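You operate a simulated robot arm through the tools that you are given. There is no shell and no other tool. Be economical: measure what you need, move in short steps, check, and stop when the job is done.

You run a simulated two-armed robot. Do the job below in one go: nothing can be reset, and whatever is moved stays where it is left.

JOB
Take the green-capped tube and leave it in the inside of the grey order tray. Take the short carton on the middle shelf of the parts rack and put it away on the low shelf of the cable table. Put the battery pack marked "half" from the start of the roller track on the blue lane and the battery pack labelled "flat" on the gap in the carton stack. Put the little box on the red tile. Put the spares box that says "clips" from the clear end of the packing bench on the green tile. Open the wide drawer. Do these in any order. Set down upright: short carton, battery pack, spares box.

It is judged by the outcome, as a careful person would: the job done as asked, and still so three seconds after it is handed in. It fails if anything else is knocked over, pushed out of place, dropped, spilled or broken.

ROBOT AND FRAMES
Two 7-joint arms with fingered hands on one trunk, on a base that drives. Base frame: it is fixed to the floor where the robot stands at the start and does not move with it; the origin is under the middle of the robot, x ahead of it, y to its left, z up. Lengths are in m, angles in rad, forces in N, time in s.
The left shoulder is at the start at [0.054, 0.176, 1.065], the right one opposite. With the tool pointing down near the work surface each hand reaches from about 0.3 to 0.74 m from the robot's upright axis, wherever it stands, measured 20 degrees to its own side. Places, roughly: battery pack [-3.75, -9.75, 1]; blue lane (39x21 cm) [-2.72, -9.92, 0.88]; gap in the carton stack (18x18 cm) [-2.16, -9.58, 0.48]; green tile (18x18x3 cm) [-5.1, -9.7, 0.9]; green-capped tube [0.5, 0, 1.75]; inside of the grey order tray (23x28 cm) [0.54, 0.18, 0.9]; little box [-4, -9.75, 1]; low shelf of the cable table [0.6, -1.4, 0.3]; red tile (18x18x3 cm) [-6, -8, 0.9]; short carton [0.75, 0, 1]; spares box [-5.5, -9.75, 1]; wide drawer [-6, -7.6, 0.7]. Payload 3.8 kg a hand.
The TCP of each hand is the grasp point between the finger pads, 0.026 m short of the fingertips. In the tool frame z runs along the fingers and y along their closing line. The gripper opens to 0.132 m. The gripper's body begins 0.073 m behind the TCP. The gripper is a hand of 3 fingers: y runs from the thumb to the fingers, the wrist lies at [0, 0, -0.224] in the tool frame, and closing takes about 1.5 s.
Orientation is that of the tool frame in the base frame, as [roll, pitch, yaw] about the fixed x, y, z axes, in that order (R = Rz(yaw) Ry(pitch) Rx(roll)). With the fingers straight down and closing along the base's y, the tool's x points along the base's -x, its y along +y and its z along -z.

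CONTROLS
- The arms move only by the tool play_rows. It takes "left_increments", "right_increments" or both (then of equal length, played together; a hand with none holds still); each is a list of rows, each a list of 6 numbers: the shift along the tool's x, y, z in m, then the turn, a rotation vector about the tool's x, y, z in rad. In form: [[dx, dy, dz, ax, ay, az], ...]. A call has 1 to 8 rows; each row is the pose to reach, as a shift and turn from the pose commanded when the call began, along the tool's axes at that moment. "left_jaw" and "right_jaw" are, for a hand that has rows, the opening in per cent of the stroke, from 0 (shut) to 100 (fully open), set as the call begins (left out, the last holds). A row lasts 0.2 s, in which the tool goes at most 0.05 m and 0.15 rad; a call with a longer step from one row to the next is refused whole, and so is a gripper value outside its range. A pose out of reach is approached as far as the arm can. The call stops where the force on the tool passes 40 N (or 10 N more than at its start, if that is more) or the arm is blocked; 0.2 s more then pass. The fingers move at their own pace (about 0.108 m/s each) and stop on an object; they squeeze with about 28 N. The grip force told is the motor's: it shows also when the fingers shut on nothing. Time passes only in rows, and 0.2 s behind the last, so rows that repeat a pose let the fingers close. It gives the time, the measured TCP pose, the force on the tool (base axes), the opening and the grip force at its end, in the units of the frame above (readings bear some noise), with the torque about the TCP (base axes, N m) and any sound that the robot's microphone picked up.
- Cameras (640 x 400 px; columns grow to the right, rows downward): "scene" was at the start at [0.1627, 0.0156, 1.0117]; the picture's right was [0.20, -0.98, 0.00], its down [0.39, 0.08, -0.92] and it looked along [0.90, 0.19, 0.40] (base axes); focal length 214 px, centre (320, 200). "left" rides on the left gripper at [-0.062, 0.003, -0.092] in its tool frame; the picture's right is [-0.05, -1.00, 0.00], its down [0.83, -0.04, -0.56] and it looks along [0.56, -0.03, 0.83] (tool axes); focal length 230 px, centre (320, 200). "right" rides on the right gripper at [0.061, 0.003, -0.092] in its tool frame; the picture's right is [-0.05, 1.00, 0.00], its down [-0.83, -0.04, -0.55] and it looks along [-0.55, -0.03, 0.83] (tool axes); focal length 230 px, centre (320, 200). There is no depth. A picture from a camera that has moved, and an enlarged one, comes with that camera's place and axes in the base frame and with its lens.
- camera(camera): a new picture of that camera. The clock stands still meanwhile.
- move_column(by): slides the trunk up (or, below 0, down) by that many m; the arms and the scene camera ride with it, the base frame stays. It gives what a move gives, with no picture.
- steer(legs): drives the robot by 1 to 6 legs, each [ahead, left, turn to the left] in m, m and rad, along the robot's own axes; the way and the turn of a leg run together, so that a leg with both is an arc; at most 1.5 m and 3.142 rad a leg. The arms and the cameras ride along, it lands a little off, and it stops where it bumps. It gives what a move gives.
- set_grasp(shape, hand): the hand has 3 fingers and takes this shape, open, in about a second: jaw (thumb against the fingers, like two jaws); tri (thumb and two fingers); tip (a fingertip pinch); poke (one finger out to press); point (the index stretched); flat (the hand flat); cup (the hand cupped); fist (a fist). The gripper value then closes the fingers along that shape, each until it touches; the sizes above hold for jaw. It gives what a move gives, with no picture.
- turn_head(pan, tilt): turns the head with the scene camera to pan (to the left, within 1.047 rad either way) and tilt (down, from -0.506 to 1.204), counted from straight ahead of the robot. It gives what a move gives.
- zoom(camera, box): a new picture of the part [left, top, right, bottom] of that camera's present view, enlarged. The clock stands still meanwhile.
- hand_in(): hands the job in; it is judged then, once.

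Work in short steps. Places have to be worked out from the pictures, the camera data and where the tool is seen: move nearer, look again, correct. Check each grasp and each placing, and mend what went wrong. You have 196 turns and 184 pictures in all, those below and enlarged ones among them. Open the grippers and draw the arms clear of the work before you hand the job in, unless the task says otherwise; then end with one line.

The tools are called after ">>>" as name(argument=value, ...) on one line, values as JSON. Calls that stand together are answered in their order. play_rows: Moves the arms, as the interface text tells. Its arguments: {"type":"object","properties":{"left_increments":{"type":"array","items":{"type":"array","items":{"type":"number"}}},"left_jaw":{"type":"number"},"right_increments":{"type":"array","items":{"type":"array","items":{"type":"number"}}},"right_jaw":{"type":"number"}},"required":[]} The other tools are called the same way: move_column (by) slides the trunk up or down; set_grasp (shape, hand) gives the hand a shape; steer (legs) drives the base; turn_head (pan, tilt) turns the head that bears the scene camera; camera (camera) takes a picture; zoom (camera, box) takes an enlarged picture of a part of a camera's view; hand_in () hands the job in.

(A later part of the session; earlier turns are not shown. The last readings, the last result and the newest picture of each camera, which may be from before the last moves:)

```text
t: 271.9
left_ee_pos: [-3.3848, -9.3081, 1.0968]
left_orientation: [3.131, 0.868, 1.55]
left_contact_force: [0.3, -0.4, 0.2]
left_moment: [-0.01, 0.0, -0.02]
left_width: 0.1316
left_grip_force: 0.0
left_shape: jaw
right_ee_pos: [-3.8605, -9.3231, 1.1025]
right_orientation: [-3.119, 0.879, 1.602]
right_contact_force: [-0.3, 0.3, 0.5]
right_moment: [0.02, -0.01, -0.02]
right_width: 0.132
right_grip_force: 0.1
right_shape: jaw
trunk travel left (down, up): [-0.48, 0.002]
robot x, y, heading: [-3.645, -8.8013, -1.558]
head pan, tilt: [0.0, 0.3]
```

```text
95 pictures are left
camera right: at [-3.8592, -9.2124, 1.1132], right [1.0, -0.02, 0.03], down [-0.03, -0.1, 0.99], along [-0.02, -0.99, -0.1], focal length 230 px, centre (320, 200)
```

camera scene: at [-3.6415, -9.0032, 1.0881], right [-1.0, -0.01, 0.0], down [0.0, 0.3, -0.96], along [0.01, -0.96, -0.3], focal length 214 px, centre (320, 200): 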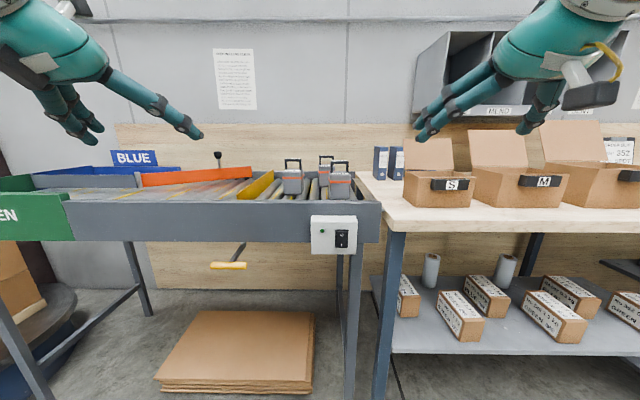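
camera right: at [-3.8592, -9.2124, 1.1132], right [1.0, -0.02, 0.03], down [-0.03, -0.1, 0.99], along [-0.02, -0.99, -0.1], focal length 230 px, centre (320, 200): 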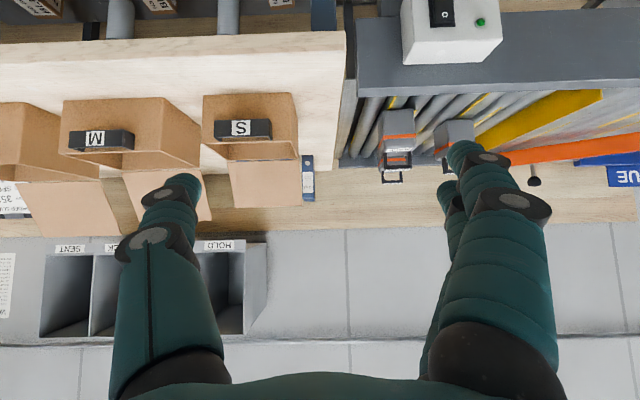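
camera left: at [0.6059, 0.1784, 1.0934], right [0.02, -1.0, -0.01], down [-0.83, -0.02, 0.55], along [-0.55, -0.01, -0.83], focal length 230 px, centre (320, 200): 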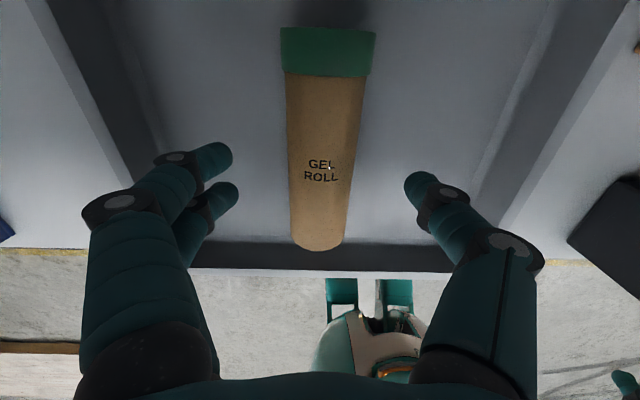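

Positions: FLAT ≈ (−3.537, −9.78), HALF ≈ (−3.70, −9.725), rollers z≈0.876, body top ≈0.957, handle ≈1.0. I pull the right hand back a bit, set the left hand at x −3.537 partially open, then drive in 0.25.

>>> play_rows(left_increments=[[0, -0.04, 0, 0, 0, 0], [0, -0.08, 0, 0, 0, 0], [0, -0.12, 0, 0, 0, 0], [0, -0.152, 0, 0, 0, 0]], right_increments=[[0.02, 0, -0.023, 0, 0, 0], [0.04, 0, -0.046, 0, 0, 0], [0.06, 0, -0.069, 0, 0, 0], [0.078, 0, -0.092, 0, 0, 0]], left_jaw=80)

>>> steer(legs=[[0.25, 0, -0.012]])

>>> camera(camera="scene")

>>> camera(camera="left")

```text
t: 272.9
left_ee_pos: [-3.4749, -9.294, 1.0956]
left_orientation: [3.133, 0.869, 1.55]
left_contact_force: [-0.7, 0.5, -0.1]
left_moment: [0.03, 0.0, 0.0]
left_width: 0.1058
left_grip_force: 0.1
left_shape: jaw
left hand out of reach, approached as far as the arm can: row 3, 4
right_ee_pos: [-3.8611, -9.2393, 1.0992]
right_orientation: [-3.118, 0.88, 1.6]
right_contact_force: [0.3, -0.4, 0.5]
right_moment: [-0.02, 0.0, -0.01]
right_width: 0.1319
right_grip_force: 0.1
right_shape: jaw
right hand out of reach, approached as far as the arm can: row 3, 4
trunk travel left (down, up): [-0.48, 0.002]
robot x, y, heading: [-3.6464, -8.8009, -1.558]
head pan, tilt: [0.0, 0.3]
```

```text
t: 274.7
left_ee_pos: [-3.4795, -9.5453, 1.097]
left_orientation: [3.134, 0.869, 1.54]
left_contact_force: [-0.7, 0.0, 0.4]
left_moment: [0.02, 0.02, 0.0]
left_width: 0.1059
left_grip_force: 0.0
left_shape: jaw
right_ee_pos: [-3.8648, -9.4887, 1.1007]
right_orientation: [-3.118, 0.879, 1.591]
right_contact_force: [0.1, -0.3, 0.3]
right_moment: [0.03, 0.0, 0.02]
right_width: 0.1319
right_grip_force: 0.0
right_shape: jaw
trunk travel left (down, up): [-0.48, 0.002]
robot x, y, heading: [-3.6469, -9.0474, -1.568]
head pan, tilt: [0.0, 0.3]
```

```text
94 pictures are left
camera scene: at [-3.6419, -9.2524, 1.0882], right [-1.0, 0.0, 0.0], down [0.0, 0.3, -0.96], along [0.0, -0.96, -0.3], focal length 214 px, centre (320, 200)
```

scene: 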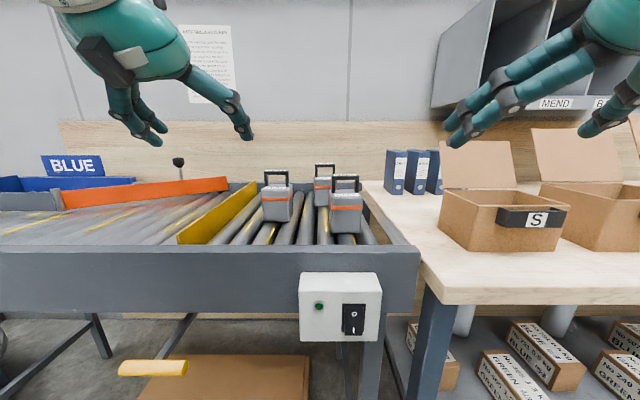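

```text
93 pictures are left
camera left: at [-3.4778, -9.5146, 1.203], right [-1.0, -0.01, 0.03], down [-0.02, 0.96, -0.28], along [-0.03, -0.28, -0.96], focal length 230 px, centre (320, 200)
```

left: 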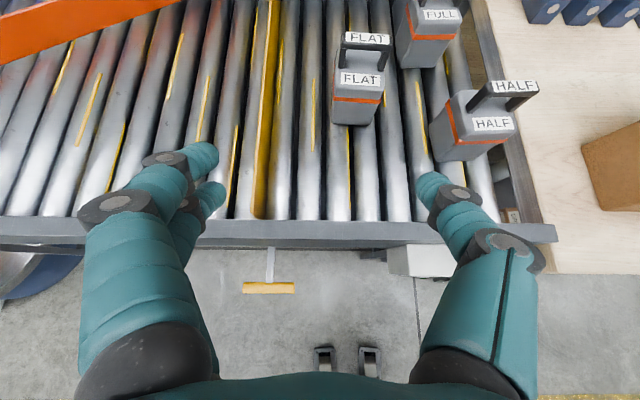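

The left camera gives a clear view: FLAT at (−3.535, −9.755), HALF front at (−3.71, −9.68). I advance the left hand partway along its axis and check alignment.

>>> play_rows(left_increments=[[0, 0, 0.03, 0, 0, 0], [0, 0, 0.06, 0, 0, 0], [0, 0, 0.08, 0, 0, 0]])

>>> camera(camera="left")

```text
t: 275.5
left_ee_pos: [-3.4497, -9.5821, 1.0635]
left_orientation: [3.136, 0.869, 1.54]
left_contact_force: [-0.2, -0.1, -0.3]
left_moment: [0.04, 0.0, 0.0]
left_width: 0.1057
left_grip_force: 0.1
left_shape: jaw
left hand out of reach, approached as far as the arm can: row 1, 2, 3
right_ee_pos: [-3.8645, -9.4866, 1.0998]
right_orientation: [-3.12, 0.882, 1.591]
right_contact_force: [-0.2, -0.3, 0.3]
right_moment: [-0.01, 0.01, -0.04]
right_width: 0.1322
right_grip_force: 0.1
right_shape: jaw
trunk travel left (down, up): [-0.48, 0.002]
robot x, y, heading: [-3.6471, -9.0503, -1.572]
head pan, tilt: [0.0, 0.3]
```

```text
92 pictures are left
camera left: at [-3.4472, -9.5512, 1.1702], right [-1.0, -0.01, 0.04], down [-0.02, 0.96, -0.28], along [-0.03, -0.28, -0.96], focal length 230 px, centre (320, 200)
```

left: 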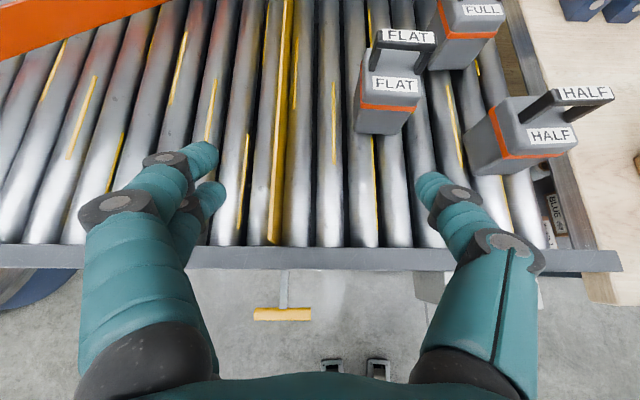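

The arm hits a limit reaching inward, so I instead strafe the base 0.085 m right and relax the hand's lateral command outward.

>>> play_rows(left_increments=[[0, 0.04, 0, 0, 0, 0], [0, 0.075, 0, 0, 0, 0]])

>>> steer(legs=[[0, -0.085, 0]])

>>> camera(camera="left")

```text
t: 276.1
left_ee_pos: [-3.3735, -9.5835, 1.0642]
left_orientation: [3.136, 0.868, 1.539]
left_contact_force: [0.5, 0.5, 0.7]
left_moment: [-0.05, -0.02, 0.02]
left_width: 0.1058
left_grip_force: 0.1
left_shape: jaw
right_ee_pos: [-3.8643, -9.4878, 1.101]
right_orientation: [-3.119, 0.881, 1.59]
right_contact_force: [0.8, 0.3, 0.2]
right_moment: [0.0, 0.01, -0.01]
right_width: 0.1319
right_grip_force: 0.0
right_shape: jaw
trunk travel left (down, up): [-0.48, 0.002]
robot x, y, heading: [-3.6445, -9.0483, -1.567]
head pan, tilt: [0.0, 0.3]
```

```text
t: 277.5
left_ee_pos: [-3.4585, -9.5842, 1.0638]
left_orientation: [3.134, 0.868, 1.54]
left_contact_force: [0.7, -0.3, 0.4]
left_moment: [-0.01, -0.05, 0.01]
left_width: 0.1058
left_grip_force: 0.1
left_shape: jaw
right_ee_pos: [-3.95, -9.4872, 1.1008]
right_orientation: [-3.119, 0.879, 1.588]
right_contact_force: [-0.2, -1.1, -0.3]
right_moment: [0.01, 0.02, -0.01]
right_width: 0.132
right_grip_force: 0.1
right_shape: jaw
trunk travel left (down, up): [-0.48, 0.002]
robot x, y, heading: [-3.7289, -9.0499, -1.564]
head pan, tilt: [0.0, 0.3]
```

```text
91 pictures are left
camera left: at [-3.4569, -9.553, 1.1708], right [-1.0, -0.01, 0.03], down [-0.02, 0.96, -0.28], along [-0.03, -0.28, -0.96], focal length 230 px, centre (320, 200)
```

left: 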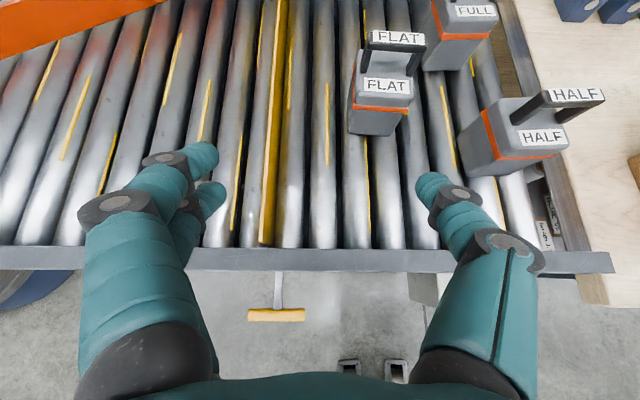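

Strafe a further 0.075 to align with FLAT.

>>> steer(legs=[[0, -0.077, 0]])

>>> play_rows(left_increments=[[0, 0, 0.03, 0, 0, 0], [0, 0, 0.06, 0, 0, 0], [0, 0, 0.08, 0, 0, 0]])

>>> camera(camera="left")

```text
t: 278.8
left_ee_pos: [-3.5356, -9.5838, 1.0646]
left_orientation: [3.134, 0.869, 1.538]
left_contact_force: [1.0, -0.9, 0.3]
left_moment: [-0.01, 0.01, -0.05]
left_width: 0.1058
left_grip_force: 0.0
left_shape: jaw
right_ee_pos: [-4.0261, -9.4883, 1.1004]
right_orientation: [-3.119, 0.88, 1.589]
right_contact_force: [0.3, 0.3, -0.4]
right_moment: [0.04, 0.02, -0.03]
right_width: 0.1316
right_grip_force: 0.1
right_shape: jaw
trunk travel left (down, up): [-0.48, 0.002]
robot x, y, heading: [-3.803, -9.0523, -1.568]
head pan, tilt: [0.0, 0.3]
```

```text
t: 279.6
left_ee_pos: [-3.5309, -9.6397, 1.0164]
left_orientation: [3.137, 0.869, 1.539]
left_contact_force: [-0.2, -0.7, -0.4]
left_moment: [0.0, 0.0, -0.01]
left_width: 0.1057
left_grip_force: 0.0
left_shape: jaw
left hand out of reach, approached as far as the arm can: row 3
right_ee_pos: [-4.0255, -9.4881, 1.0999]
right_orientation: [-3.118, 0.881, 1.591]
right_contact_force: [-0.6, 0.0, 0.2]
right_moment: [0.0, 0.01, -0.03]
right_width: 0.1321
right_grip_force: 0.0
right_shape: jaw
trunk travel left (down, up): [-0.48, 0.002]
robot x, y, heading: [-3.8022, -9.0519, -1.567]
head pan, tilt: [0.0, 0.3]
```

```text
90 pictures are left
camera left: at [-3.529, -9.6081, 1.1225], right [-1.0, -0.01, 0.04], down [-0.02, 0.96, -0.28], along [-0.03, -0.28, -0.96], focal length 230 px, centre (320, 200)
```

left: 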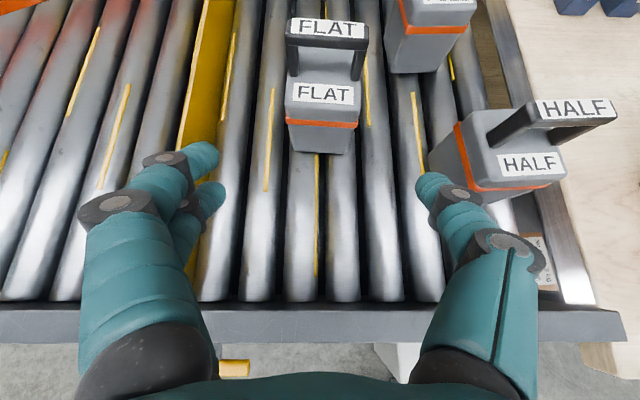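

FLAT is centred between the fingers; the yellow guide is ~2 cm clear of the outer finger path. I narrow to 72% and advance most of the way.

>>> play_rows(left_increments=[[-0.004, -0.004, 0.03, 0, 0, 0], [-0.008, -0.005, 0.06, 0, 0, 0], [-0.012, -0.005, 0.09, 0, 0, 0]], left_jaw=74)

>>> camera(camera="left")

```text
t: 280.4
left_ee_pos: [-3.5047, -9.6528, 1.0118]
left_orientation: [3.136, 0.868, 1.541]
left_contact_force: [-0.4, 0.1, -0.2]
left_moment: [0.01, 0.02, 0.05]
left_width: 0.098
left_grip_force: 0.0
left_shape: jaw
left hand out of reach, approached as far as the arm can: row 1, 2, 3
right_ee_pos: [-4.0262, -9.4884, 1.0984]
right_orientation: [-3.118, 0.88, 1.59]
right_contact_force: [0.7, 1.1, 0.5]
right_moment: [0.0, 0.0, 0.0]
right_width: 0.1322
right_grip_force: 0.0
right_shape: jaw
trunk travel left (down, up): [-0.48, 0.002]
robot x, y, heading: [-3.8025, -9.0535, -1.568]
head pan, tilt: [0.0, 0.3]
```

```text
89 pictures are left
camera left: at [-3.5031, -9.6223, 1.1165], right [-1.0, -0.01, 0.04], down [-0.02, 0.96, -0.28], along [-0.03, -0.28, -0.96], focal length 230 px, centre (320, 200)
```

left: 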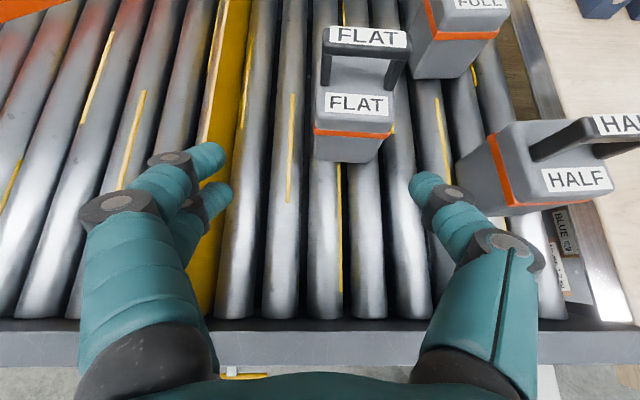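

The arm itself is at a joint limit here, so I use the base and trunk for the rest: strafe 0.031 right, lower the trunk 0.075.

>>> steer(legs=[[0, -0.031, 0]])

>>> move_column(by=-0.075)

>>> camera(camera="left")

>>> camera(camera="scene")

```text
t: 281.4
left_ee_pos: [-3.5364, -9.6529, 1.0104]
left_orientation: [3.134, 0.869, 1.539]
left_contact_force: [-0.4, -0.1, 0.1]
left_moment: [-0.03, 0.0, -0.02]
left_width: 0.0978
left_grip_force: 0.1
left_shape: jaw
right_ee_pos: [-4.0568, -9.4886, 1.0994]
right_orientation: [-3.12, 0.878, 1.59]
right_contact_force: [-0.9, 0.1, 0.4]
right_moment: [0.03, 0.0, 0.01]
right_width: 0.1321
right_grip_force: 0.0
right_shape: jaw
trunk travel left (down, up): [-0.48, 0.002]
robot x, y, heading: [-3.8335, -9.0535, -1.569]
head pan, tilt: [0.0, 0.3]
```

```text
t: 282.5
left_ee_pos: [-3.5355, -9.6519, 0.9347]
left_orientation: [3.134, 0.871, 1.54]
left_contact_force: [0.1, 0.2, 0.2]
left_moment: [-0.04, 0.01, 0.0]
left_width: 0.0981
left_grip_force: 0.0
left_shape: jaw
right_ee_pos: [-4.0572, -9.4982, 0.9123]
right_orientation: [-3.124, 0.624, 1.583]
right_contact_force: [0.0, -0.4, -0.3]
right_moment: [0.04, -0.02, -0.04]
right_width: 0.1319
right_grip_force: 0.0
right_shape: jaw
trunk travel left (down, up): [-0.405, 0.077]
robot x, y, heading: [-3.8343, -9.0529, -1.568]
head pan, tilt: [0.0, 0.3]
```

```text
88 pictures are left
camera left: at [-3.5337, -9.6217, 1.0423], right [-1.0, -0.01, 0.04], down [-0.02, 0.96, -0.28], along [-0.03, -0.28, -0.96], focal length 230 px, centre (320, 200)
```

left: 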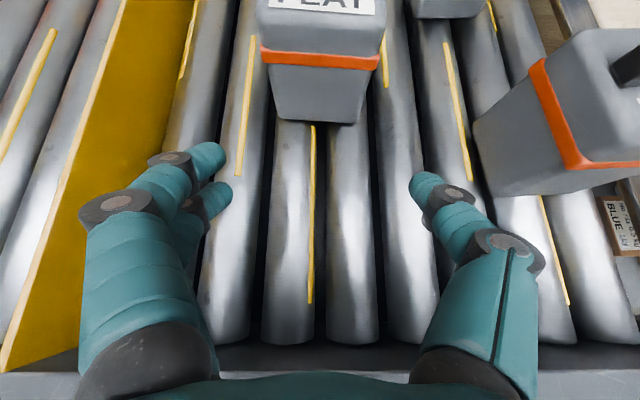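

```text
87 pictures are left
camera scene: at [-3.8337, -9.2436, 0.9855], right [-1.0, 0.0, 0.0], down [0.0, 0.3, -0.96], along [0.0, -0.96, -0.3], focal length 214 px, centre (320, 200)
```

scene: 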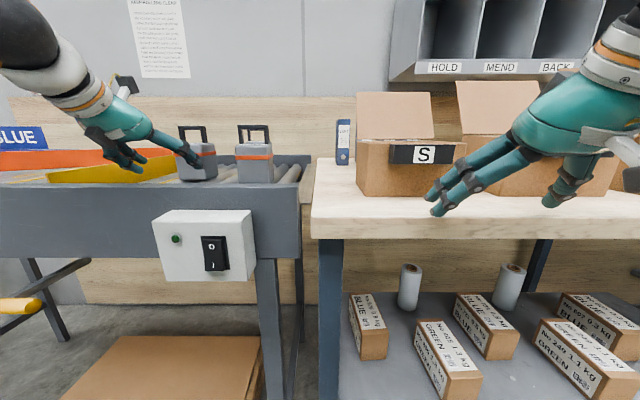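

The right hand sagged down near the bench top when the trunk lowered. I lift it back up first.

>>> play_rows(right_increments=[[-0.02, 0, -0.028, 0, 0, 0], [-0.04, 0, -0.056, 0, 0, 0], [-0.06, 0, -0.084, 0, 0, 0], [-0.08, 0, -0.112, 0, 0, 0]])

>>> camera(camera="scene")

```text
t: 283.5
left_ee_pos: [-3.5354, -9.6529, 0.9347]
left_orientation: [3.135, 0.87, 1.541]
left_contact_force: [0.6, -0.6, 0.5]
left_moment: [-0.02, 0.0, -0.01]
left_width: 0.0981
left_grip_force: 0.0
left_shape: jaw
right_ee_pos: [-4.0549, -9.4964, 1.0489]
right_orientation: [-3.125, 0.623, 1.583]
right_contact_force: [-0.4, 0.5, 0.8]
right_moment: [0.02, -0.03, -0.01]
right_width: 0.1319
right_grip_force: 0.0
right_shape: jaw
trunk travel left (down, up): [-0.405, 0.077]
robot x, y, heading: [-3.836, -9.0486, -1.566]
head pan, tilt: [0.0, 0.3]
```

```text
86 pictures are left
camera scene: at [-3.8334, -9.2437, 0.9855], right [-1.0, 0.0, 0.0], down [0.0, 0.3, -0.96], along [0.0, -0.96, -0.3], focal length 214 px, centre (320, 200)
```

scene: 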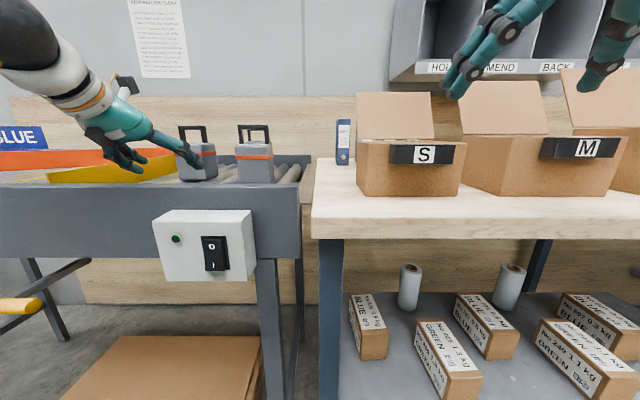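

Now drive ahead 0.11 so the left fingers straddle FLAT.

>>> steer(legs=[[0.112, 0, 0]])

>>> camera(camera="left")

```text
t: 284.7
left_ee_pos: [-3.5354, -9.7651, 0.9359]
left_orientation: [3.134, 0.868, 1.542]
left_contact_force: [0.0, 0.2, 0.3]
left_moment: [0.01, 0.0, 0.0]
left_width: 0.098
left_grip_force: 0.0
left_shape: jaw
right_ee_pos: [-4.0549, -9.6091, 1.0477]
right_orientation: [-3.123, 0.626, 1.585]
right_contact_force: [0.3, -0.3, -0.6]
right_moment: [-0.01, -0.01, 0.0]
right_width: 0.1321
right_grip_force: 0.1
right_shape: jaw
trunk travel left (down, up): [-0.405, 0.077]
robot x, y, heading: [-3.835, -9.1636, -1.567]
head pan, tilt: [0.0, 0.3]
```

```text
85 pictures are left
camera left: at [-3.5333, -9.7334, 1.0413], right [-1.0, -0.01, 0.04], down [-0.02, 0.96, -0.28], along [-0.03, -0.28, -0.96], focal length 230 px, centre (320, 200)
```

left: 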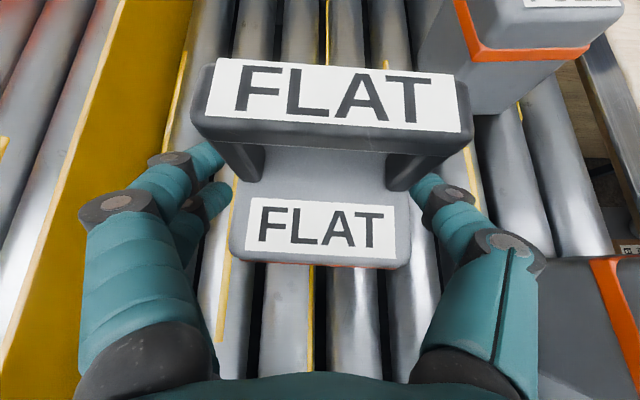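

FLAT is between the fingers. Close the left hand.

>>> play_rows(left_increments=[[0, 0, 0, 0, 0, 0], [0, 0, 0, 0, 0, 0], [0, 0, 0, 0, 0, 0], [0, 0, 0, 0, 0, 0], [0, 0, 0, 0, 0, 0], [0, 0, 0, 0, 0, 0]], left_jaw=0)

>>> move_column(by=0.07)

>>> camera(camera="left")

```text
t: 286.1
left_ee_pos: [-3.5362, -9.7634, 0.9356]
left_orientation: [3.134, 0.871, 1.542]
left_contact_force: [0.2, -1.0, -0.9]
left_moment: [0.03, -0.01, -0.06]
left_width: 0.0598
left_grip_force: 27.8
left_shape: jaw
right_ee_pos: [-4.0542, -9.6072, 1.0493]
right_orientation: [-3.125, 0.626, 1.586]
right_contact_force: [0.2, -0.6, 0.5]
right_moment: [-0.02, -0.03, 0.04]
right_width: 0.132
right_grip_force: 0.1
right_shape: jaw
trunk travel left (down, up): [-0.405, 0.077]
robot x, y, heading: [-3.836, -9.1593, -1.569]
head pan, tilt: [0.0, 0.3]
```

```text
t: 287.2
left_ee_pos: [-3.5337, -9.7649, 1.0015]
left_orientation: [3.135, 0.864, 1.541]
left_contact_force: [0.7, 0.1, -8.0]
left_moment: [0.0, -0.02, -0.02]
left_width: 0.0597
left_grip_force: 27.9
left_shape: jaw
right_ee_pos: [-4.055, -9.6102, 1.1173]
right_orientation: [-3.125, 0.622, 1.584]
right_contact_force: [0.1, -0.2, -1.3]
right_moment: [0.02, 0.04, 0.0]
right_width: 0.1318
right_grip_force: 0.1
right_shape: jaw
trunk travel left (down, up): [-0.475, 0.007]
robot x, y, heading: [-3.8336, -9.1641, -1.57]
head pan, tilt: [0.0, 0.3]
```

```text
84 pictures are left
camera left: at [-3.5323, -9.7341, 1.1085], right [-1.0, -0.01, 0.04], down [-0.02, 0.96, -0.27], along [-0.03, -0.27, -0.96], focal length 230 px, centre (320, 200)
```

left: 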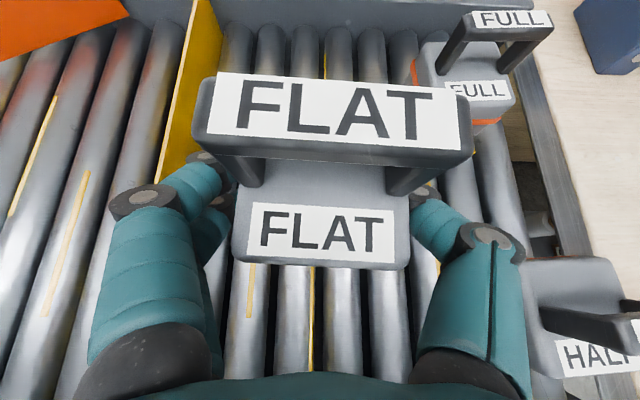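

Held (8 N). I raise the arm 6 cm more so the pack clears the front rail, then back out.

>>> play_rows(left_increments=[[-0.015, 0, -0.013, 0, 0, 0], [-0.03, 0, -0.026, 0, 0, 0], [-0.046, 0, -0.039, 0, 0, 0]])

>>> steer(legs=[[-0.33, 0, 0]])

>>> camera(camera="scene")

```text
t: 288.0
left_ee_pos: [-3.536, -9.7643, 1.0657]
left_orientation: [3.133, 0.867, 1.54]
left_contact_force: [0.0, -0.1, -8.5]
left_moment: [0.03, 0.02, 0.02]
left_width: 0.0595
left_grip_force: 27.9
left_shape: jaw
right_ee_pos: [-4.0548, -9.6079, 1.1197]
right_orientation: [-3.124, 0.625, 1.585]
right_contact_force: [-0.1, 1.0, 0.7]
right_moment: [-0.02, 0.0, -0.03]
right_width: 0.1319
right_grip_force: 0.1
right_shape: jaw
trunk travel left (down, up): [-0.475, 0.007]
robot x, y, heading: [-3.8341, -9.1593, -1.57]
head pan, tilt: [0.0, 0.3]
```

```text
t: 290.2
left_ee_pos: [-3.5355, -9.4359, 1.0653]
left_orientation: [3.134, 0.868, 1.539]
left_contact_force: [-0.8, 0.2, -8.9]
left_moment: [0.0, -0.01, -0.01]
left_width: 0.0593
left_grip_force: 28.2
left_shape: jaw
right_ee_pos: [-4.055, -9.2799, 1.1195]
right_orientation: [-3.123, 0.622, 1.586]
right_contact_force: [0.3, -0.7, -0.4]
right_moment: [0.01, 0.0, -0.05]
right_width: 0.1318
right_grip_force: 0.1
right_shape: jaw
trunk travel left (down, up): [-0.475, 0.007]
robot x, y, heading: [-3.8353, -8.8326, -1.568]
head pan, tilt: [0.0, 0.3]
```

```text
83 pictures are left
camera scene: at [-3.8336, -9.0349, 1.0809], right [-1.0, 0.0, 0.0], down [0.0, 0.3, -0.96], along [0.0, -0.96, -0.3], focal length 214 px, centre (320, 200)
```

scene: 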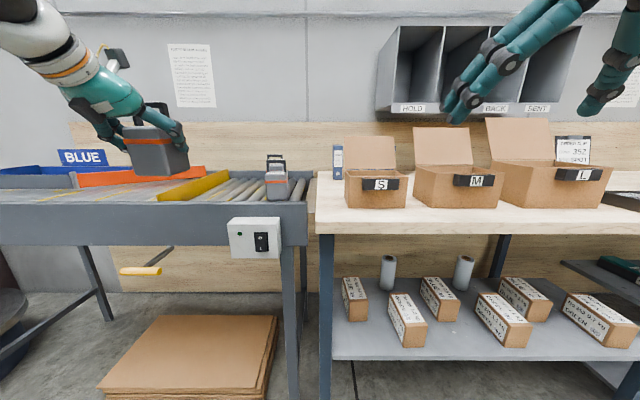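

FLAT is safely held. I'll also fetch HALF with the right hand: raise the left hand out of the way and set the right hand's pitch/extension.

>>> play_rows(left_increments=[[-0.012, 0, -0.011, 0, 0, 0], [-0.024, 0, -0.021, 0, 0, 0], [-0.036, 0, -0.031, 0, 0, 0], [-0.048, 0, -0.041, 0, 0, 0], [-0.061, 0, -0.052, 0, 0, 0]], right_increments=[[-0.015, 0, 0.023, 0, -0.05, 0], [-0.03, 0, 0.046, 0, -0.1, 0], [-0.045, 0, 0.07, 0, -0.15, 0], [-0.06, 0, 0.093, 0, -0.2, 0], [-0.0765, 0, 0.1165, 0, -0.245, 0]], right_jaw=75)

>>> steer(legs=[[0, 0.35, 0]])

>>> camera(camera="right")

>>> camera(camera="scene")

```text
t: 291.4
left_ee_pos: [-3.5367, -9.4359, 1.1439]
left_orientation: [3.134, 0.869, 1.54]
left_contact_force: [0.1, 0.6, -7.6]
left_moment: [0.01, 0.0, 0.01]
left_width: 0.0597
left_grip_force: 27.7
left_shape: jaw
right_ee_pos: [-4.0558, -9.4103, 1.0694]
right_orientation: [-3.12, 0.871, 1.591]
right_contact_force: [0.2, -0.2, 0.4]
right_moment: [-0.01, 0.0, 0.01]
right_width: 0.0996
right_grip_force: 0.0
right_shape: jaw
trunk travel left (down, up): [-0.475, 0.007]
robot x, y, heading: [-3.8343, -8.8311, -1.566]
head pan, tilt: [0.0, 0.3]
```

```text
t: 295.0
left_ee_pos: [-3.1903, -9.437, 1.1458]
left_orientation: [3.134, 0.867, 1.536]
left_contact_force: [0.1, 0.6, -8.2]
left_moment: [0.04, 0.0, -0.02]
left_width: 0.0597
left_grip_force: 28.0
left_shape: jaw
right_ee_pos: [-3.7105, -9.4082, 1.0699]
right_orientation: [-3.12, 0.87, 1.589]
right_contact_force: [0.1, 0.2, 0.1]
right_moment: [-0.01, 0.01, 0.02]
right_width: 0.0995
right_grip_force: 0.0
right_shape: jaw
trunk travel left (down, up): [-0.475, 0.007]
robot x, y, heading: [-3.4886, -8.8324, -1.573]
head pan, tilt: [0.0, 0.3]
```

```text
82 pictures are left
camera right: at [-3.7072, -9.2986, 1.0817], right [1.0, -0.03, 0.03], down [-0.03, -0.11, 0.99], along [-0.03, -0.99, -0.11], focal length 230 px, centre (320, 200)
```

right: 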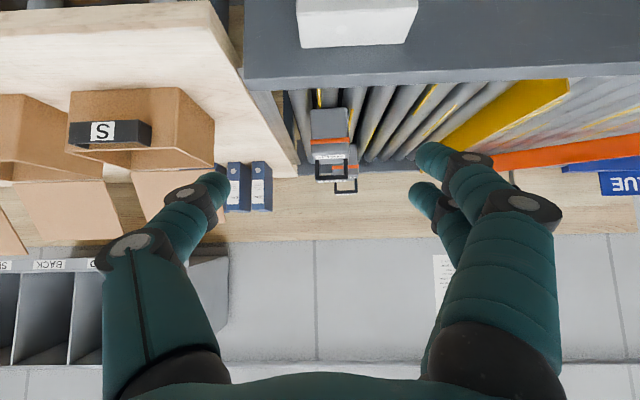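

```text
81 pictures are left
camera scene: at [-3.4871, -9.0345, 1.081], right [-1.0, 0.0, 0.0], down [0.0, 0.3, -0.96], along [0.0, -0.96, -0.3], focal length 214 px, centre (320, 200)
```

scene: 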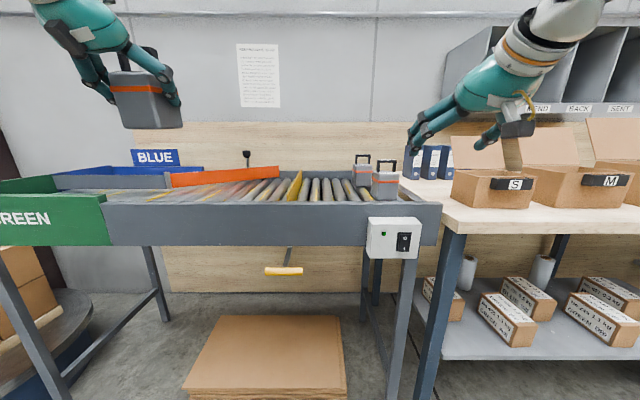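

HALF: front (−3.70, −9.684). I raise the left hand another 8 cm (to keep FLAT above the orange plate), nudge base and drive in 0.2.

>>> play_rows(left_increments=[[-0.012, 0, -0.011, 0, 0, 0], [-0.024, 0, -0.021, 0, 0, 0], [-0.036, 0, -0.031, 0, 0, 0], [-0.048, 0, -0.041, 0, 0, 0], [-0.061, 0, -0.052, 0, 0, 0]])

>>> steer(legs=[[0.2, 0.011, 0.003]])

>>> move_column(by=-0.135)

>>> camera(camera="right")

>>> camera(camera="scene")

```text
t: 296.2
left_ee_pos: [-3.1909, -9.4357, 1.2245]
left_orientation: [3.133, 0.865, 1.537]
left_contact_force: [-0.3, 0.5, -8.9]
left_moment: [-0.01, -0.02, 0.01]
left_width: 0.0595
left_grip_force: 27.9
left_shape: jaw
right_ee_pos: [-3.7098, -9.4084, 1.0691]
right_orientation: [-3.118, 0.869, 1.587]
right_contact_force: [-0.3, 0.3, -0.4]
right_moment: [0.0, 0.01, 0.0]
right_width: 0.0993
right_grip_force: 0.1
right_shape: jaw
trunk travel left (down, up): [-0.475, 0.007]
robot x, y, heading: [-3.4873, -8.8325, -1.574]
head pan, tilt: [0.0, 0.3]
```

```text
t: 297.8
left_ee_pos: [-3.1774, -9.6329, 1.2253]
left_orientation: [3.134, 0.868, 1.543]
left_contact_force: [-0.5, 0.7, -7.8]
left_moment: [0.04, 0.0, 0.03]
left_width: 0.0593
left_grip_force: 27.7
left_shape: jaw
right_ee_pos: [-3.6948, -9.609, 1.0707]
right_orientation: [-3.119, 0.869, 1.594]
right_contact_force: [0.5, -0.3, 0.3]
right_moment: [0.01, -0.01, 0.01]
right_width: 0.0991
right_grip_force: 0.1
right_shape: jaw
trunk travel left (down, up): [-0.475, 0.007]
robot x, y, heading: [-3.4776, -9.0304, -1.562]
head pan, tilt: [0.0, 0.3]
```

```text
t: 299.4
left_ee_pos: [-3.1775, -9.6324, 1.09]
left_orientation: [3.134, 0.867, 1.542]
left_contact_force: [0.6, 1.1, -8.0]
left_moment: [0.02, 0.01, 0.02]
left_width: 0.0593
left_grip_force: 27.8
left_shape: jaw
right_ee_pos: [-3.6949, -9.6088, 0.9354]
right_orientation: [-3.119, 0.872, 1.594]
right_contact_force: [-0.3, -0.5, 0.5]
right_moment: [-0.02, 0.03, -0.03]
right_width: 0.0992
right_grip_force: 0.0
right_shape: jaw
trunk travel left (down, up): [-0.34, 0.142]
robot x, y, heading: [-3.4766, -9.0289, -1.566]
head pan, tilt: [0.0, 0.3]
```

```text
80 pictures are left
camera right: at [-3.6937, -9.4983, 0.9473], right [1.0, -0.03, 0.03], down [-0.03, -0.11, 0.99], along [-0.02, -0.99, -0.11], focal length 230 px, centre (320, 200)
```

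right: 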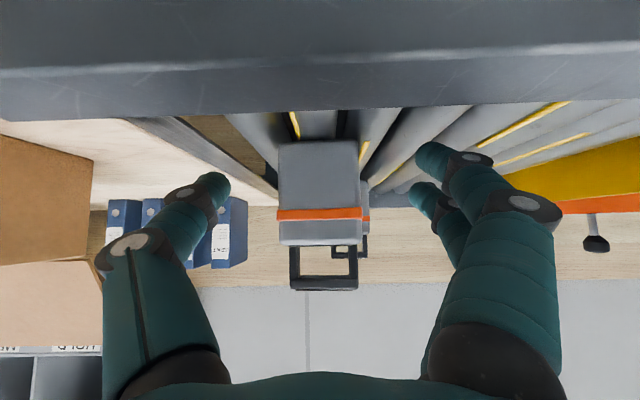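

```text
79 pictures are left
camera scene: at [-3.4749, -9.2153, 0.9121], right [-1.0, 0.0, 0.0], down [0.0, 0.3, -0.96], along [0.0, -0.96, -0.3], focal length 214 px, centre (320, 200)
```

scene: 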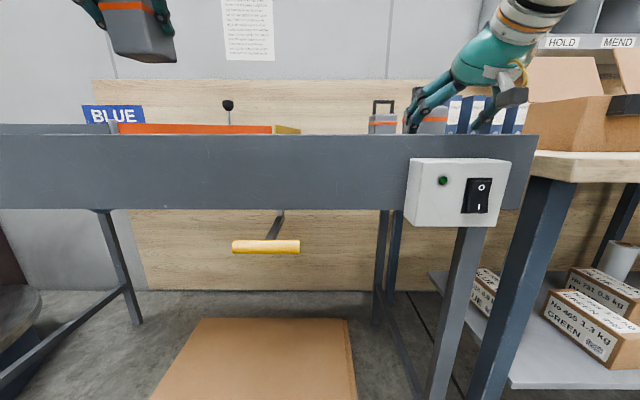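

HALF is centred; the under-slung camera is close to the rail, so I raise 8 mm and drive in 0.105.

>>> move_column(by=0.008)

>>> steer(legs=[[0.105, 0, 0]])

>>> camera(camera="right")

```text
t: 300.0
left_ee_pos: [-3.1765, -9.633, 1.0985]
left_orientation: [3.135, 0.866, 1.542]
left_contact_force: [0.4, 0.1, -8.0]
left_moment: [0.02, 0.02, 0.0]
left_width: 0.0594
left_grip_force: 27.5
left_shape: jaw
right_ee_pos: [-3.6961, -9.6085, 0.9436]
right_orientation: [-3.118, 0.871, 1.595]
right_contact_force: [-0.6, -0.3, -0.3]
right_moment: [0.0, 0.02, -0.01]
right_width: 0.0993
right_grip_force: 0.0
right_shape: jaw
trunk travel left (down, up): [-0.348, 0.134]
robot x, y, heading: [-3.4749, -9.0313, -1.567]
head pan, tilt: [0.0, 0.3]
```

```text
t: 301.2
left_ee_pos: [-3.1771, -9.7382, 1.0969]
left_orientation: [3.133, 0.864, 1.543]
left_contact_force: [0.1, 0.4, -8.7]
left_moment: [0.05, -0.04, 0.0]
left_width: 0.0595
left_grip_force: 28.2
left_shape: jaw
right_ee_pos: [-3.6964, -9.7138, 0.9423]
right_orientation: [-3.12, 0.868, 1.593]
right_contact_force: [0.6, -1.1, -0.2]
right_moment: [0.0, 0.01, 0.02]
right_width: 0.0991
right_grip_force: 0.1
right_shape: jaw
trunk travel left (down, up): [-0.348, 0.134]
robot x, y, heading: [-3.4733, -9.1351, -1.568]
head pan, tilt: [0.0, 0.3]
```

```text
78 pictures are left
camera right: at [-3.6933, -9.6032, 0.9546], right [1.0, -0.03, 0.03], down [-0.03, -0.11, 0.99], along [-0.02, -0.99, -0.11], focal length 230 px, centre (320, 200)
```

right: 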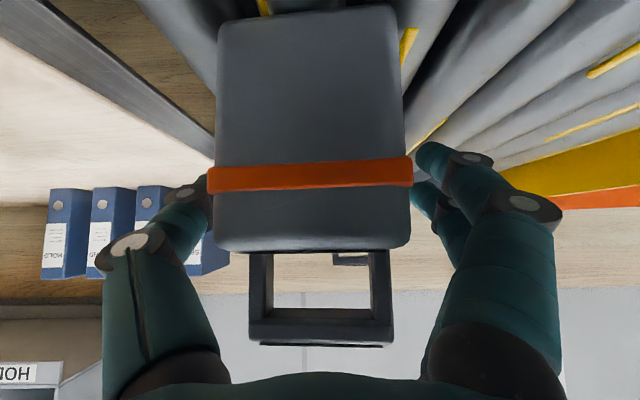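

Fingers straddle HALF. Close and lift.

>>> play_rows(right_increments=[[0, 0, 0, 0, 0, 0], [0, 0, 0, 0, 0, 0], [0, 0, 0, 0, 0, 0], [0, 0, 0, 0, 0, 0], [0, 0, 0, 0, 0, 0], [0, 0, 0, 0, 0, 0]], right_jaw=0)

>>> move_column(by=0.13)

>>> camera(camera="right")

```text
t: 302.6
left_ee_pos: [-3.1768, -9.7368, 1.0977]
left_orientation: [3.134, 0.866, 1.544]
left_contact_force: [0.4, 0.4, -8.5]
left_moment: [0.04, -0.01, 0.01]
left_width: 0.0594
left_grip_force: 27.9
left_shape: jaw
right_ee_pos: [-3.6951, -9.7128, 0.9422]
right_orientation: [-3.117, 0.868, 1.593]
right_contact_force: [0.6, -0.1, -0.3]
right_moment: [0.01, -0.03, 0.11]
right_width: 0.0598
right_grip_force: 27.8
right_shape: jaw
trunk travel left (down, up): [-0.348, 0.134]
robot x, y, heading: [-3.4736, -9.1361, -1.566]
head pan, tilt: [0.0, 0.3]
```

```text
t: 304.1
left_ee_pos: [-3.1757, -9.739, 1.2254]
left_orientation: [3.135, 0.864, 1.541]
left_contact_force: [-0.1, -0.3, -8.8]
left_moment: [0.01, -0.03, 0.0]
left_width: 0.0596
left_grip_force: 28.1
left_shape: jaw
right_ee_pos: [-3.6966, -9.7134, 1.0692]
right_orientation: [-3.119, 0.862, 1.594]
right_contact_force: [-0.1, -0.1, -8.0]
right_moment: [-0.05, -0.02, 0.0]
right_width: 0.0595
right_grip_force: 28.1
right_shape: jaw
trunk travel left (down, up): [-0.478, 0.004]
robot x, y, heading: [-3.4792, -9.1342, -1.564]
head pan, tilt: [0.0, 0.3]
```

```text
77 pictures are left
camera right: at [-3.6934, -9.6039, 1.0821], right [1.0, -0.03, 0.03], down [-0.03, -0.12, 0.99], along [-0.02, -0.99, -0.12], focal length 230 px, centre (320, 200)
```

right: 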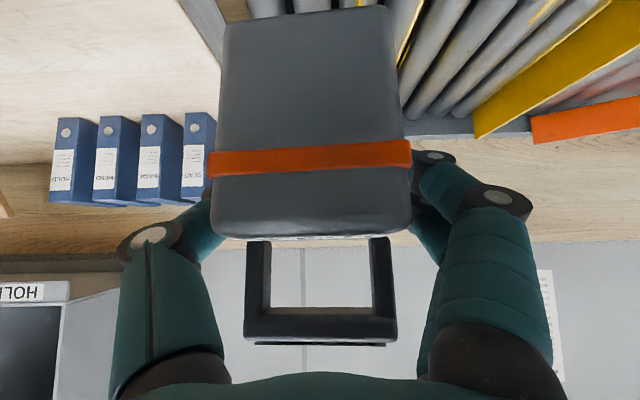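

Both packs held. Back off and strafe left to the blue lane.

>>> steer(legs=[[-0.33, 0, 0], [0, 0.96, 0]])

>>> camera(camera="scene")

>>> camera(camera="right")

```text
t: 314.7
left_ee_pos: [-2.2194, -9.4144, 1.2279]
left_orientation: [3.134, 0.866, 1.532]
left_contact_force: [-0.2, -0.1, -8.6]
left_moment: [0.01, -0.01, 0.02]
left_width: 0.0594
left_grip_force: 27.7
left_shape: jaw
right_ee_pos: [-2.7369, -9.3842, 1.0723]
right_orientation: [-3.12, 0.867, 1.58]
right_contact_force: [-0.5, 0.1, -8.3]
right_moment: [-0.05, 0.01, -0.01]
right_width: 0.0594
right_grip_force: 27.7
right_shape: jaw
trunk travel left (down, up): [-0.478, 0.004]
robot x, y, heading: [-2.5144, -8.8126, -1.579]
head pan, tilt: [0.0, 0.3]
```

```text
76 pictures are left
camera scene: at [-2.5121, -9.0121, 1.085], right [-1.0, 0.01, 0.0], down [0.0, 0.3, -0.95], along [-0.01, -0.95, -0.3], focal length 214 px, centre (320, 200)
```

scene: 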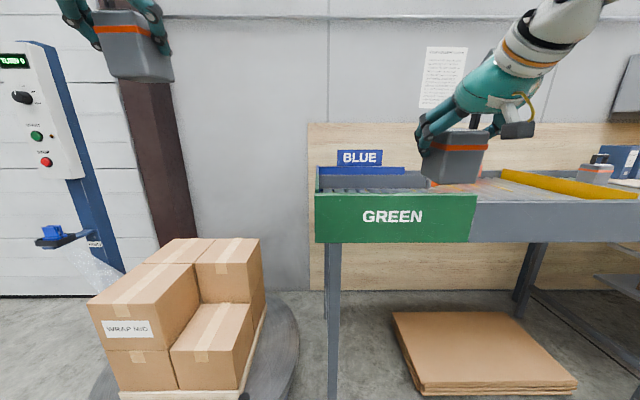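

```text
75 pictures are left
camera right: at [-2.7338, -9.2746, 1.0842], right [1.0, -0.04, 0.03], down [-0.03, -0.11, 0.99], along [-0.04, -0.99, -0.11], focal length 230 px, centre (320, 200)
```

right: 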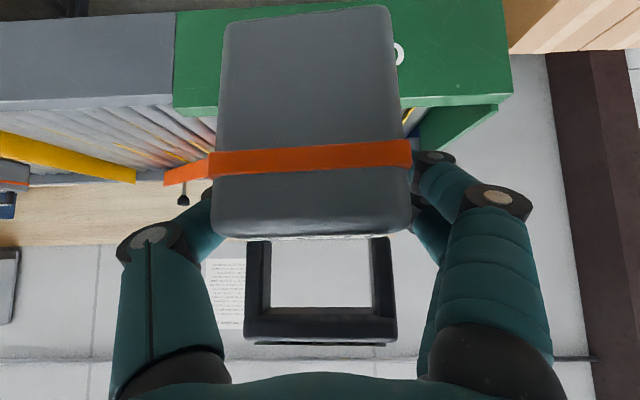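

Zoom on the lanes for the geometry.

>>> zoom(camera="scene", box=[300, 135, 480, 250])

```text
3.48 times, centred on (390, 192) of scene
camera zoom: at [-2.5121, -9.0121, 1.085], right [-1.0, 0.01, 0.0], down [0.0, 0.3, -0.95], along [-0.01, -0.95, -0.3], focal length 746 px, centre (76, 226)
```

zoom: 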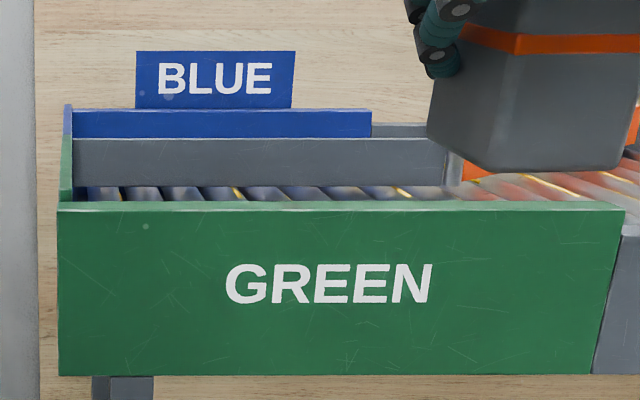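

Blue lane lies between the divider (y≈−9.80, top ≈0.935) and the back wall (≈−10.03). I'll set the pack at y≈−9.945. Drive in 0.36 and extend the right arm 0.2 at height.

>>> steer(legs=[[0.36, 0, 0.005]])

>>> play_rows(right_increments=[[-0.026, 0, 0.031, 0, 0, 0], [-0.052, 0, 0.061, 0, 0, 0], [-0.078, 0, 0.092, 0, 0, 0], [-0.104, 0, 0.122, 0, 0, 0], [-0.129, 0, 0.153, 0, 0, 0]])

>>> camera(camera="scene")

>>> camera(camera="right")

```text
t: 317.0
left_ee_pos: [-2.2167, -9.7708, 1.2267]
left_orientation: [3.136, 0.866, 1.535]
left_contact_force: [0.0, 0.3, -8.9]
left_moment: [-0.01, -0.02, -0.01]
left_width: 0.0596
left_grip_force: 27.9
left_shape: jaw
right_ee_pos: [-2.7348, -9.7431, 1.0719]
right_orientation: [-3.12, 0.869, 1.588]
right_contact_force: [-0.2, -0.1, -8.2]
right_moment: [-0.04, 0.0, -0.02]
right_width: 0.0599
right_grip_force: 28.0
right_shape: jaw
trunk travel left (down, up): [-0.478, 0.004]
robot x, y, heading: [-2.5124, -9.1673, -1.57]
head pan, tilt: [0.0, 0.3]
```

```text
t: 318.2
left_ee_pos: [-2.2162, -9.7721, 1.2253]
left_orientation: [3.135, 0.865, 1.536]
left_contact_force: [0.4, 0.4, -8.7]
left_moment: [0.0, 0.0, 0.01]
left_width: 0.0597
left_grip_force: 27.6
left_shape: jaw
right_ee_pos: [-2.7355, -9.9451, 1.071]
right_orientation: [-3.117, 0.866, 1.59]
right_contact_force: [-0.5, 0.1, -8.2]
right_moment: [-0.05, -0.02, 0.02]
right_width: 0.0596
right_grip_force: 28.2
right_shape: jaw
trunk travel left (down, up): [-0.478, 0.004]
robot x, y, heading: [-2.5122, -9.1657, -1.575]
head pan, tilt: [0.0, 0.3]
```

```text
73 pictures are left
camera scene: at [-2.5118, -9.371, 1.0848], right [-1.0, 0.0, 0.0], down [0.0, 0.3, -0.95], along [0.0, -0.95, -0.3], focal length 214 px, centre (320, 200)
```

scene: 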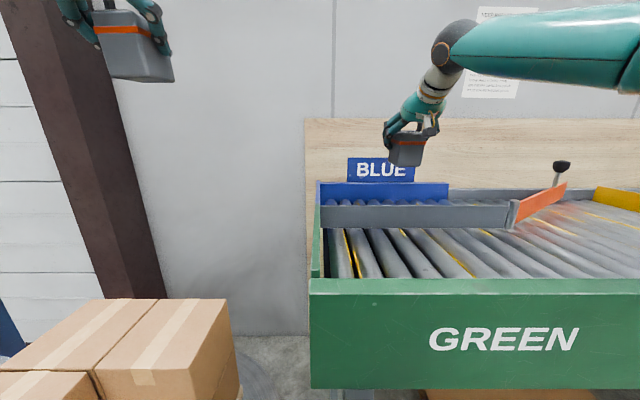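

```text
72 pictures are left
camera right: at [-2.7325, -9.8347, 1.0829], right [1.0, -0.03, 0.02], down [-0.03, -0.12, 0.99], along [-0.03, -0.99, -0.12], focal length 230 px, centre (320, 200)
```

right: 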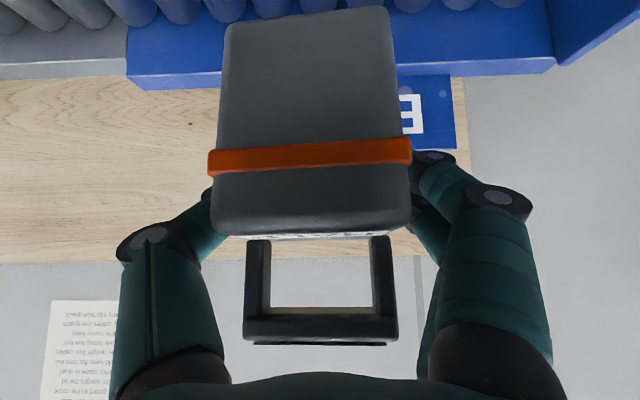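

Divider at y −9.81, back wall ≈−10.05. I push 1.5 cm farther, then lower with the trunk.

>>> play_rows(right_increments=[[-0.0097, 0, 0.0115, 0, 0, 0]])

>>> move_column(by=-0.115)

>>> camera(camera="scene")

>>> camera(camera="right")

```text
t: 318.6
left_ee_pos: [-2.2163, -9.7723, 1.2275]
left_orientation: [3.133, 0.863, 1.538]
left_contact_force: [0.1, -0.5, -8.6]
left_moment: [0.06, 0.0, 0.02]
left_width: 0.0596
left_grip_force: 28.1
left_shape: jaw
right_ee_pos: [-2.7354, -9.9601, 1.0713]
right_orientation: [-3.119, 0.867, 1.59]
right_contact_force: [0.1, 0.3, -8.2]
right_moment: [-0.03, 0.01, 0.02]
right_width: 0.0598
right_grip_force: 27.5
right_shape: jaw
trunk travel left (down, up): [-0.478, 0.004]
robot x, y, heading: [-2.5133, -9.1686, -1.576]
head pan, tilt: [0.0, 0.3]
```

```text
t: 320.1
left_ee_pos: [-2.2158, -9.7467, 1.1234]
left_orientation: [3.138, 0.886, 1.535]
left_contact_force: [-0.4, 0.4, -7.7]
left_moment: [0.02, -0.01, 0.02]
left_width: 0.0595
left_grip_force: 28.2
left_shape: jaw
right_ee_pos: [-2.7396, -9.9319, 0.9591]
right_orientation: [-3.107, 0.868, 1.584]
right_contact_force: [-0.1, 1.0, -7.7]
right_moment: [-0.07, -0.04, 0.0]
right_width: 0.0594
right_grip_force: 28.7
right_shape: jaw
trunk travel left (down, up): [-0.363, 0.119]
robot x, y, heading: [-2.5116, -9.1663, -1.579]
head pan, tilt: [0.0, 0.3]
```

```text
71 pictures are left
camera scene: at [-2.5096, -9.3319, 0.9394], right [-1.0, 0.01, 0.0], down [0.0, 0.28, -0.96], along [-0.01, -0.96, -0.28], focal length 214 px, centre (320, 200)
```

scene: 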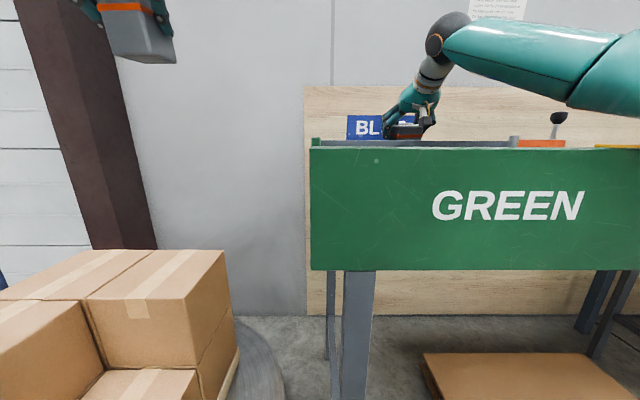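

```text
70 pictures are left
camera right: at [-2.7352, -9.822, 0.9713], right [1.0, -0.04, 0.02], down [-0.02, -0.11, 0.99], along [-0.04, -0.99, -0.11], focal length 230 px, centre (320, 200)
```

right: 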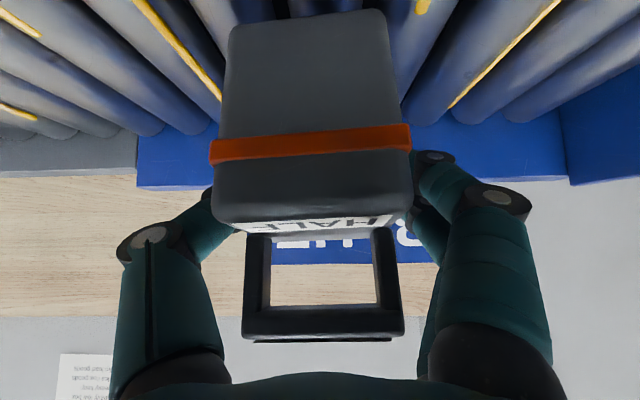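

The robot's body seems to lean slightly (something near the green wall touches as the trunk lowers). The pack is ~1.7 cm above the rollers; I finish with the arm: 2.5 cm forward and down 2 cm until contact.

>>> play_rows(right_increments=[[-0.012, 0, 0.014, 0, 0, 0], [-0.0162, 0, 0.019, 0, 0, 0], [-0.01, 0, 0.025, 0, 0, 0], [-0.004, 0, 0.03, 0, 0, 0], [0.0, 0, 0.033, 0, 0, 0]])

>>> camera(camera="right")

```text
t: 321.5
left_ee_pos: [-2.209, -9.7702, 1.1084]
left_orientation: [3.139, 0.859, 1.547]
left_contact_force: [0.5, 0.1, -6.6]
left_moment: [0.04, 0.0, 0.01]
left_width: 0.0594
left_grip_force: 28.3
left_shape: jaw
right_ee_pos: [-2.7234, -9.9925, 0.9705]
right_orientation: [-3.12, 0.914, 1.598]
right_contact_force: [0.6, -1.2, -8.7]
right_moment: [-0.06, -0.02, -0.01]
right_width: 0.0592
right_grip_force: 28.1
right_shape: jaw
trunk travel left (down, up): [-0.363, 0.119]
robot x, y, heading: [-2.5121, -9.1714, -1.567]
head pan, tilt: [0.0, 0.3]
stopped in row 5 (right hand): the arm was blocked; the commanded pose is now the measured one
```

```text
69 pictures are left
camera right: at [-2.7223, -9.8809, 0.9768], right [1.0, -0.02, 0.03], down [-0.03, -0.07, 1.0], along [-0.02, -1.0, -0.07], focal length 230 px, centre (320, 200)
```

right: 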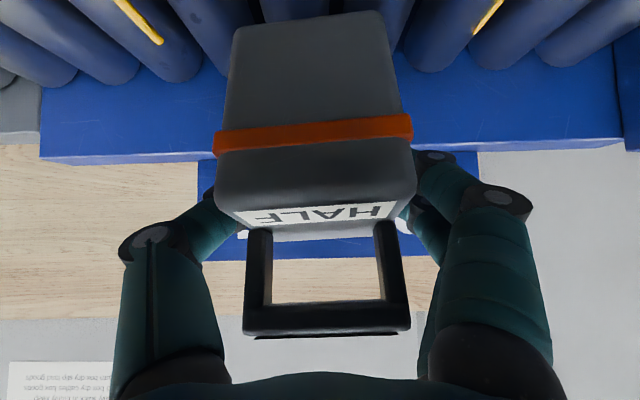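

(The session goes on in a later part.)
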